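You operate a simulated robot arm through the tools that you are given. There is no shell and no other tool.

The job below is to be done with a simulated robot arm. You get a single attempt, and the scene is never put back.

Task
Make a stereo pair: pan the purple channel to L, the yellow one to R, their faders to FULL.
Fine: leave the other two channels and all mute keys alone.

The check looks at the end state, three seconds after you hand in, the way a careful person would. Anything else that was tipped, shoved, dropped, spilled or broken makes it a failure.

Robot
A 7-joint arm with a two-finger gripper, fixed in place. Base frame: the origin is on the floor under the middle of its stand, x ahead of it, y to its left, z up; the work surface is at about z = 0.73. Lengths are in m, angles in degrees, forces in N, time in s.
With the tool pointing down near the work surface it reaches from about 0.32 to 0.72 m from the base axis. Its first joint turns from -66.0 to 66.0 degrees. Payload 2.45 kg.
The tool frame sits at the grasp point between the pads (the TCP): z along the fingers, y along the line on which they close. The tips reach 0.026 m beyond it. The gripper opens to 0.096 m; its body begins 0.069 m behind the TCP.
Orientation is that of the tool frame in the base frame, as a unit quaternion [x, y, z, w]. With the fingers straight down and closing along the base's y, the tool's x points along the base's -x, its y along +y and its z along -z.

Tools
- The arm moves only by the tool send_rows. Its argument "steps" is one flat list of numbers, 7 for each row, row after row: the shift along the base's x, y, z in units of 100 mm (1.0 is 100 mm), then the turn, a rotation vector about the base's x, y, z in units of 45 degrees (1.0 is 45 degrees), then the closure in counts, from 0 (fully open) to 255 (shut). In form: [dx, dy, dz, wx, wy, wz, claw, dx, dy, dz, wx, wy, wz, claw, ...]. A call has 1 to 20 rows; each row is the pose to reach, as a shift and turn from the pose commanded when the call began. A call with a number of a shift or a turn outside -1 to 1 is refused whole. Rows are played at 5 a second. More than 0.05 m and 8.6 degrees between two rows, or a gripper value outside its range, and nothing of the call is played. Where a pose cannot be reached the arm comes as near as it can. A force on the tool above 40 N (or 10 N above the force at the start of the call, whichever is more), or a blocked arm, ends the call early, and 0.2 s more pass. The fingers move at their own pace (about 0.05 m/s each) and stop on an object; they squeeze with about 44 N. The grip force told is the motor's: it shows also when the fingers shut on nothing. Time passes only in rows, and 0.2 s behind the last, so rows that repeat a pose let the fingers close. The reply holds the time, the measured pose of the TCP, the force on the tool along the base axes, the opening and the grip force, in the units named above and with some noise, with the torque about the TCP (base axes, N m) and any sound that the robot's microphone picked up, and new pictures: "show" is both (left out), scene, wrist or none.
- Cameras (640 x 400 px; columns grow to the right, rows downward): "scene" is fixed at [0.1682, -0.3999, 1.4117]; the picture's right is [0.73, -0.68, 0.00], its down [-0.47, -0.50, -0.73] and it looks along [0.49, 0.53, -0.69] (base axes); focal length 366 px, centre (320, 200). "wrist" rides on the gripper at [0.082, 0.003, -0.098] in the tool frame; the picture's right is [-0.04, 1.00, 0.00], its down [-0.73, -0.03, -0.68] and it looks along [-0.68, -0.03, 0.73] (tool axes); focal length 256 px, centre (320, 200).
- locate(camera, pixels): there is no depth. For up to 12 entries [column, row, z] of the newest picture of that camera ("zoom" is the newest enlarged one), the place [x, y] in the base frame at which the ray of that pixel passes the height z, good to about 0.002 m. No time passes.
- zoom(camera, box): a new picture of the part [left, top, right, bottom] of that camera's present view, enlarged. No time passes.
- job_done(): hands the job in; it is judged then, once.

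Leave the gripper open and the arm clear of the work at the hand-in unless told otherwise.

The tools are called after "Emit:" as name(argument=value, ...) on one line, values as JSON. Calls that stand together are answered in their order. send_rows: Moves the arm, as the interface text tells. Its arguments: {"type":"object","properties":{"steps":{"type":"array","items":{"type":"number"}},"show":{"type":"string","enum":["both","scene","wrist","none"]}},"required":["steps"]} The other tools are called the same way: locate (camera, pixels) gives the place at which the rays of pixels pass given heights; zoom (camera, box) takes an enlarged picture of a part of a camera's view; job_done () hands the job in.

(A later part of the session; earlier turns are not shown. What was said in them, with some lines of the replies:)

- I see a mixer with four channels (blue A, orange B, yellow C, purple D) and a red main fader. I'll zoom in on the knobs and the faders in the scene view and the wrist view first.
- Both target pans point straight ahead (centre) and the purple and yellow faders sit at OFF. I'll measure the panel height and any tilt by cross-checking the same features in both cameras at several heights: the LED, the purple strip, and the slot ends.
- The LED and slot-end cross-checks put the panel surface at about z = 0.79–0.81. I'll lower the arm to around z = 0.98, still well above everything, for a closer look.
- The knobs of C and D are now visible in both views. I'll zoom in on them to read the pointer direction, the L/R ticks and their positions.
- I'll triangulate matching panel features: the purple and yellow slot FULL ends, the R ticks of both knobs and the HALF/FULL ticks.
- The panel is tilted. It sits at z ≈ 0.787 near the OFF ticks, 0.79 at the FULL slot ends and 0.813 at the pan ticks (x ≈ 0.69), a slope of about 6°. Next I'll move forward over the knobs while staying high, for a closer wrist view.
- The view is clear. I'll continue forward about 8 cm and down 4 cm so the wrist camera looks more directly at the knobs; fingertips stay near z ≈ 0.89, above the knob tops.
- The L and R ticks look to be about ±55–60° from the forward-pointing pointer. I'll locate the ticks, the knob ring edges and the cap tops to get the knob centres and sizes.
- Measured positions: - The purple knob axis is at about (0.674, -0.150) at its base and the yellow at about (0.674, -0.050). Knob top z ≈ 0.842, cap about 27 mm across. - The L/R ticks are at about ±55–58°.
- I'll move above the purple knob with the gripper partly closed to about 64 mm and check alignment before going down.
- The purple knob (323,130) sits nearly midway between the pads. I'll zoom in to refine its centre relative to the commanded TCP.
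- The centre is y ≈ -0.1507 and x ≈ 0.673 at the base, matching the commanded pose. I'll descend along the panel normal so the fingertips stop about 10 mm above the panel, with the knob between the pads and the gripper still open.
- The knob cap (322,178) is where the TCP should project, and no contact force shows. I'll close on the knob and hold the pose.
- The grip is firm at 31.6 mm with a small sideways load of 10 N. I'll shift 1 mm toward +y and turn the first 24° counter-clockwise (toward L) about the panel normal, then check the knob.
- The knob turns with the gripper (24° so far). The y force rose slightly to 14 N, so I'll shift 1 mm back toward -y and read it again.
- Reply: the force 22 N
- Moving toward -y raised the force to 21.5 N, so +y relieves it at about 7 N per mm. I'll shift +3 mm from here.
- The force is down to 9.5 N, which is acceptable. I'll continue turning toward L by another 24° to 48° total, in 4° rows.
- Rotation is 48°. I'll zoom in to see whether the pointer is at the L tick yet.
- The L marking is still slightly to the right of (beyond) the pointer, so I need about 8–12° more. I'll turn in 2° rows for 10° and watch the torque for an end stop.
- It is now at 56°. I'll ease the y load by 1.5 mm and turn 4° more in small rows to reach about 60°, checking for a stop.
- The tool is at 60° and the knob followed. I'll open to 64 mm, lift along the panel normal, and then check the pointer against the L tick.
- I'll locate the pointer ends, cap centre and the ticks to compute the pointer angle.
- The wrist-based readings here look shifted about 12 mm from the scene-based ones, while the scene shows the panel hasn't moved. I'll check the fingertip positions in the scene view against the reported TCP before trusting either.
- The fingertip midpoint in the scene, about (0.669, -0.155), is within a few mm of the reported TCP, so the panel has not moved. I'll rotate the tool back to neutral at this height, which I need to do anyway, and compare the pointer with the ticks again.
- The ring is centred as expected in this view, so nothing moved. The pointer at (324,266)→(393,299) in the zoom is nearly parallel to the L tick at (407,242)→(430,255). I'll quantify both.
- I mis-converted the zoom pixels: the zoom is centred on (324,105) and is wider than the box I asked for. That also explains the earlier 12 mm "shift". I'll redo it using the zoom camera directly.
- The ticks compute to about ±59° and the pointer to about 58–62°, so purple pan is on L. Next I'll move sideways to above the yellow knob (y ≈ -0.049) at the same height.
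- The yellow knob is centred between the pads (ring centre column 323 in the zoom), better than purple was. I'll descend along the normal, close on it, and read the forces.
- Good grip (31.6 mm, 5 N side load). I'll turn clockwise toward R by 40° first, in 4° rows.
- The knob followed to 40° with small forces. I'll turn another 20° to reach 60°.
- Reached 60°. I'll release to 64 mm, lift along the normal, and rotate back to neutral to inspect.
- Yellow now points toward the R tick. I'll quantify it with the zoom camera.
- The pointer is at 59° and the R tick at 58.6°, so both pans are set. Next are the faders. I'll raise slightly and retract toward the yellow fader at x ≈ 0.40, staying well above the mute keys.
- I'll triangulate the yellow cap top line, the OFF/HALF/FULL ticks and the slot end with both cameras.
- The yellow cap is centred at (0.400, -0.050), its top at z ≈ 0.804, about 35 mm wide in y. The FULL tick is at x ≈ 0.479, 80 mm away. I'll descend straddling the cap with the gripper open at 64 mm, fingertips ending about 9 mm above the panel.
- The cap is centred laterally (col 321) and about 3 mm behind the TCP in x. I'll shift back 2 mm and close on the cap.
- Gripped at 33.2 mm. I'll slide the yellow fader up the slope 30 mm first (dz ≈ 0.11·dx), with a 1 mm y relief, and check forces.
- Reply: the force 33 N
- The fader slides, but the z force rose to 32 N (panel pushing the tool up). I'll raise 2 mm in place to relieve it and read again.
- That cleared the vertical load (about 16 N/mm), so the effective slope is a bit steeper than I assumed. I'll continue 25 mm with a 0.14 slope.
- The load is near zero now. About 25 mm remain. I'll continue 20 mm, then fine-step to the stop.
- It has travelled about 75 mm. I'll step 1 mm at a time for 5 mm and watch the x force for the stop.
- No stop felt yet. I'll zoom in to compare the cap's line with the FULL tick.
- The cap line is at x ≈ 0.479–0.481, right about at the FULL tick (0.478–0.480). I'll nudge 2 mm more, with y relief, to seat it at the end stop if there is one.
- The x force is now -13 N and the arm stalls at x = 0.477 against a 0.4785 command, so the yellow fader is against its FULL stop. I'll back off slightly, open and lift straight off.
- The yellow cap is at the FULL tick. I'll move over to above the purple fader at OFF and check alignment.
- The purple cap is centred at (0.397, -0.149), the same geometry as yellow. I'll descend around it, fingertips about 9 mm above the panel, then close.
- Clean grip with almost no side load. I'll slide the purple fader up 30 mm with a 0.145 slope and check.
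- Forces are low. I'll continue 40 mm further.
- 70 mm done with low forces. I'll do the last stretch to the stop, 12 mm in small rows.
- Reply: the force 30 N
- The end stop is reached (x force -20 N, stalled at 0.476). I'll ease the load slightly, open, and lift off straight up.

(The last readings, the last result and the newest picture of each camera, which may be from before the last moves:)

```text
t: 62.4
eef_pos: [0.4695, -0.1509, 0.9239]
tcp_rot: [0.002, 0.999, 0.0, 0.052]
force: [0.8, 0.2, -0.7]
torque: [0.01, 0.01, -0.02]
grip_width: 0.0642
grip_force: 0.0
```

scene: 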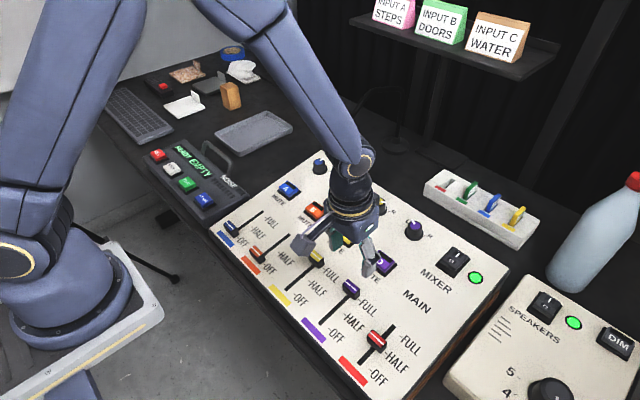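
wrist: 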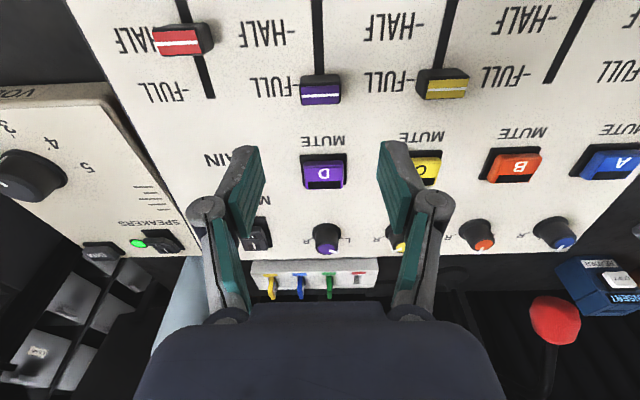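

Both faders are at FULL. I'll raise the arm clear, untilt the tool, open the gripper fully, and inspect everything from above.

Emit:
send_rows(steps=[0, 0, 0.25, 0, 0, 0, 85, -0.05, 0, 0.5, 0, 0, 0, 60, -0.1, 0, 0.75, 0, 0.06, 0, 30, -0.2, 0, 1.0, 0, 0.133, 0, 0, -0.3, 0, 1.0, 0, 0.133, 0, 0, -0.3, 0, 1.0, 0, 0.133, 0, 0], show="none")

Emit:
send_rows(steps=[0, 0, 0.25, 0, 0, 0, 0, -0.1, 0, 0.5, 0, 0, 0, 0, -0.25, 0, 0.75, 0, 0, 0, 0, -0.35, 0, 0.9, 0, 0, 0, 0, -0.35, 0, 0.9, 0, 0, 0, 0, -0.35, 0, 0.9, 0, 0, 0, 0], show="both")

```text
t: 63.8
eef_pos: [0.4385, -0.1502, 1.0227]
tcp_rot: [0.003, 1.0, 0.0, 0.0]
force: [-0.3, -0.3, 0.2]
torque: [0.01, -0.01, 0.0]
grip_width: 0.0962
grip_force: 0.1
```

```text
t: 65.2
eef_pos: [0.4037, -0.15, 1.1139]
tcp_rot: [0.002, 1.0, 0.0, 0.0]
force: [-0.3, 0.0, -1.1]
torque: [0.02, 0.0, -0.01]
grip_width: 0.0961
grip_force: 0.1
```

scene: 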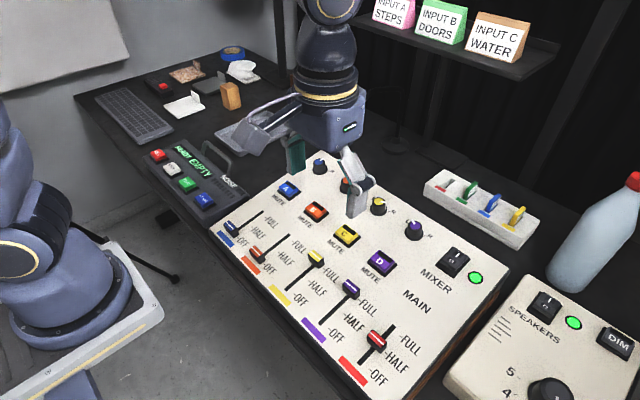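
wrist: 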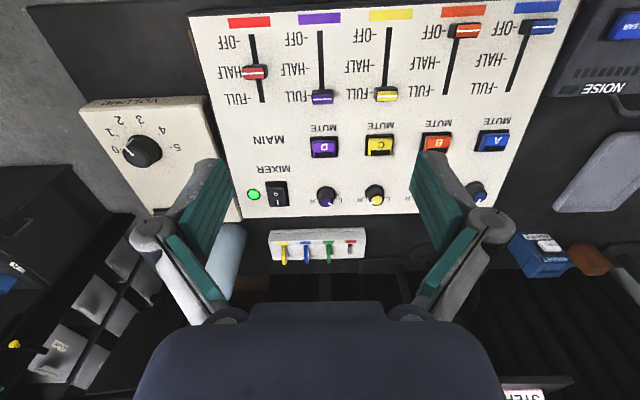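

Everything looks in place. I'll zoom in for a final check of the knobs, faders, mute keys and the other channels.

Emit:
zoom(camera="scene", box=[340, 180, 468, 260])

Emit:
zoom(camera="wrist", box=[210, 0, 570, 225])

Emit:
zoom(camera="scene", box=[200, 150, 440, 380])

Emit:
zoom(camera="wrist", box=[270, 60, 430, 160])

```text
5.00 times, centred on (404, 220) of scene
```

zoom: 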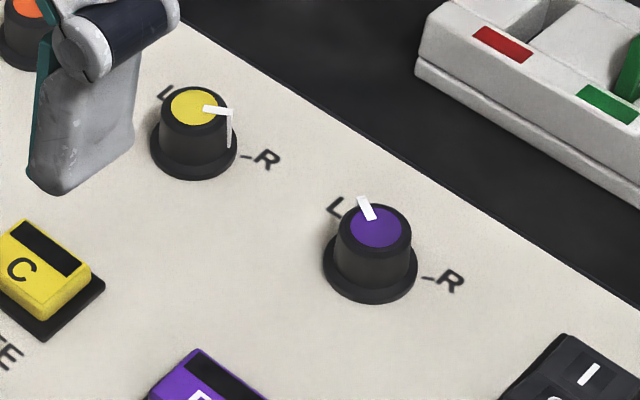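

```text
1.78 times, centred on (390, 112) of wrist
```

zoom: 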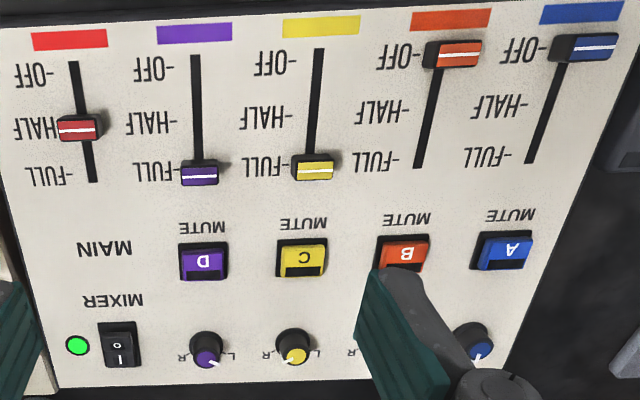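

```text
1.74 times, centred on (320, 265) of scene
```

zoom: 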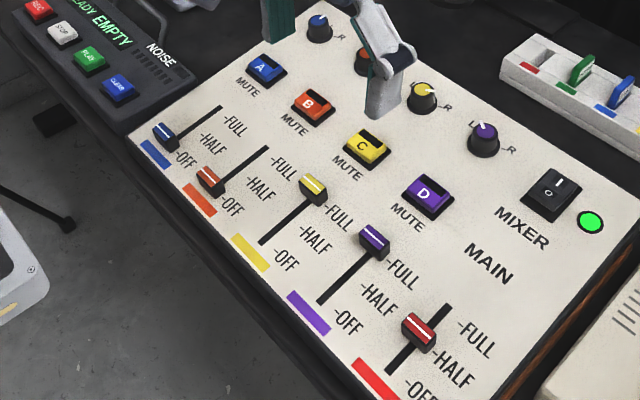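

```text
4.00 times, centred on (350, 110) of wrist
```

zoom: 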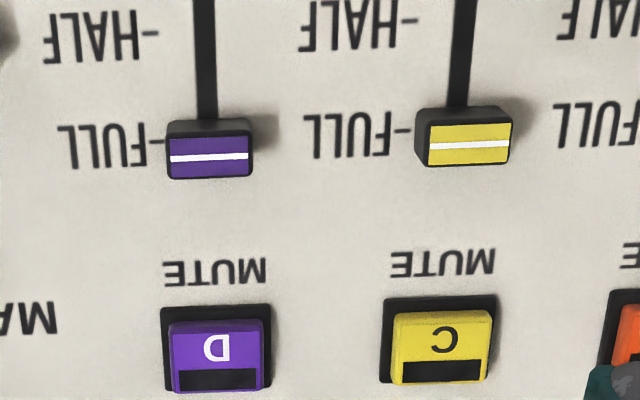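

The final check shows:
- Purple pan on L and yellow pan on R.
- Both of those faders at FULL.
- Channels A and B, the mute keys and the main fader unchanged.
- Gripper open and the arm high and clear.

I'm handing in now.

Emit:
job_done()

```text
The job is handed in.
```

The stereo pair is set and handed in. Purple is panned to L and yellow to R, and both faders are at FULL.

- **Pans:** I turned each knob 60° from centre, and both pointers line up with their L and R ticks to within a few degrees.
- **Faders:** I slid purple and yellow up until each met its end stop, and both caps sit at the FULL mark.
- **Left alone:** the blue and orange channels, all the mute keys and the main fader were not touched. They looked unchanged in the last views, except that an open finger partly hid the orange knob.

The gripper is fully open and the arm is parked high above the mixer, near where it started.
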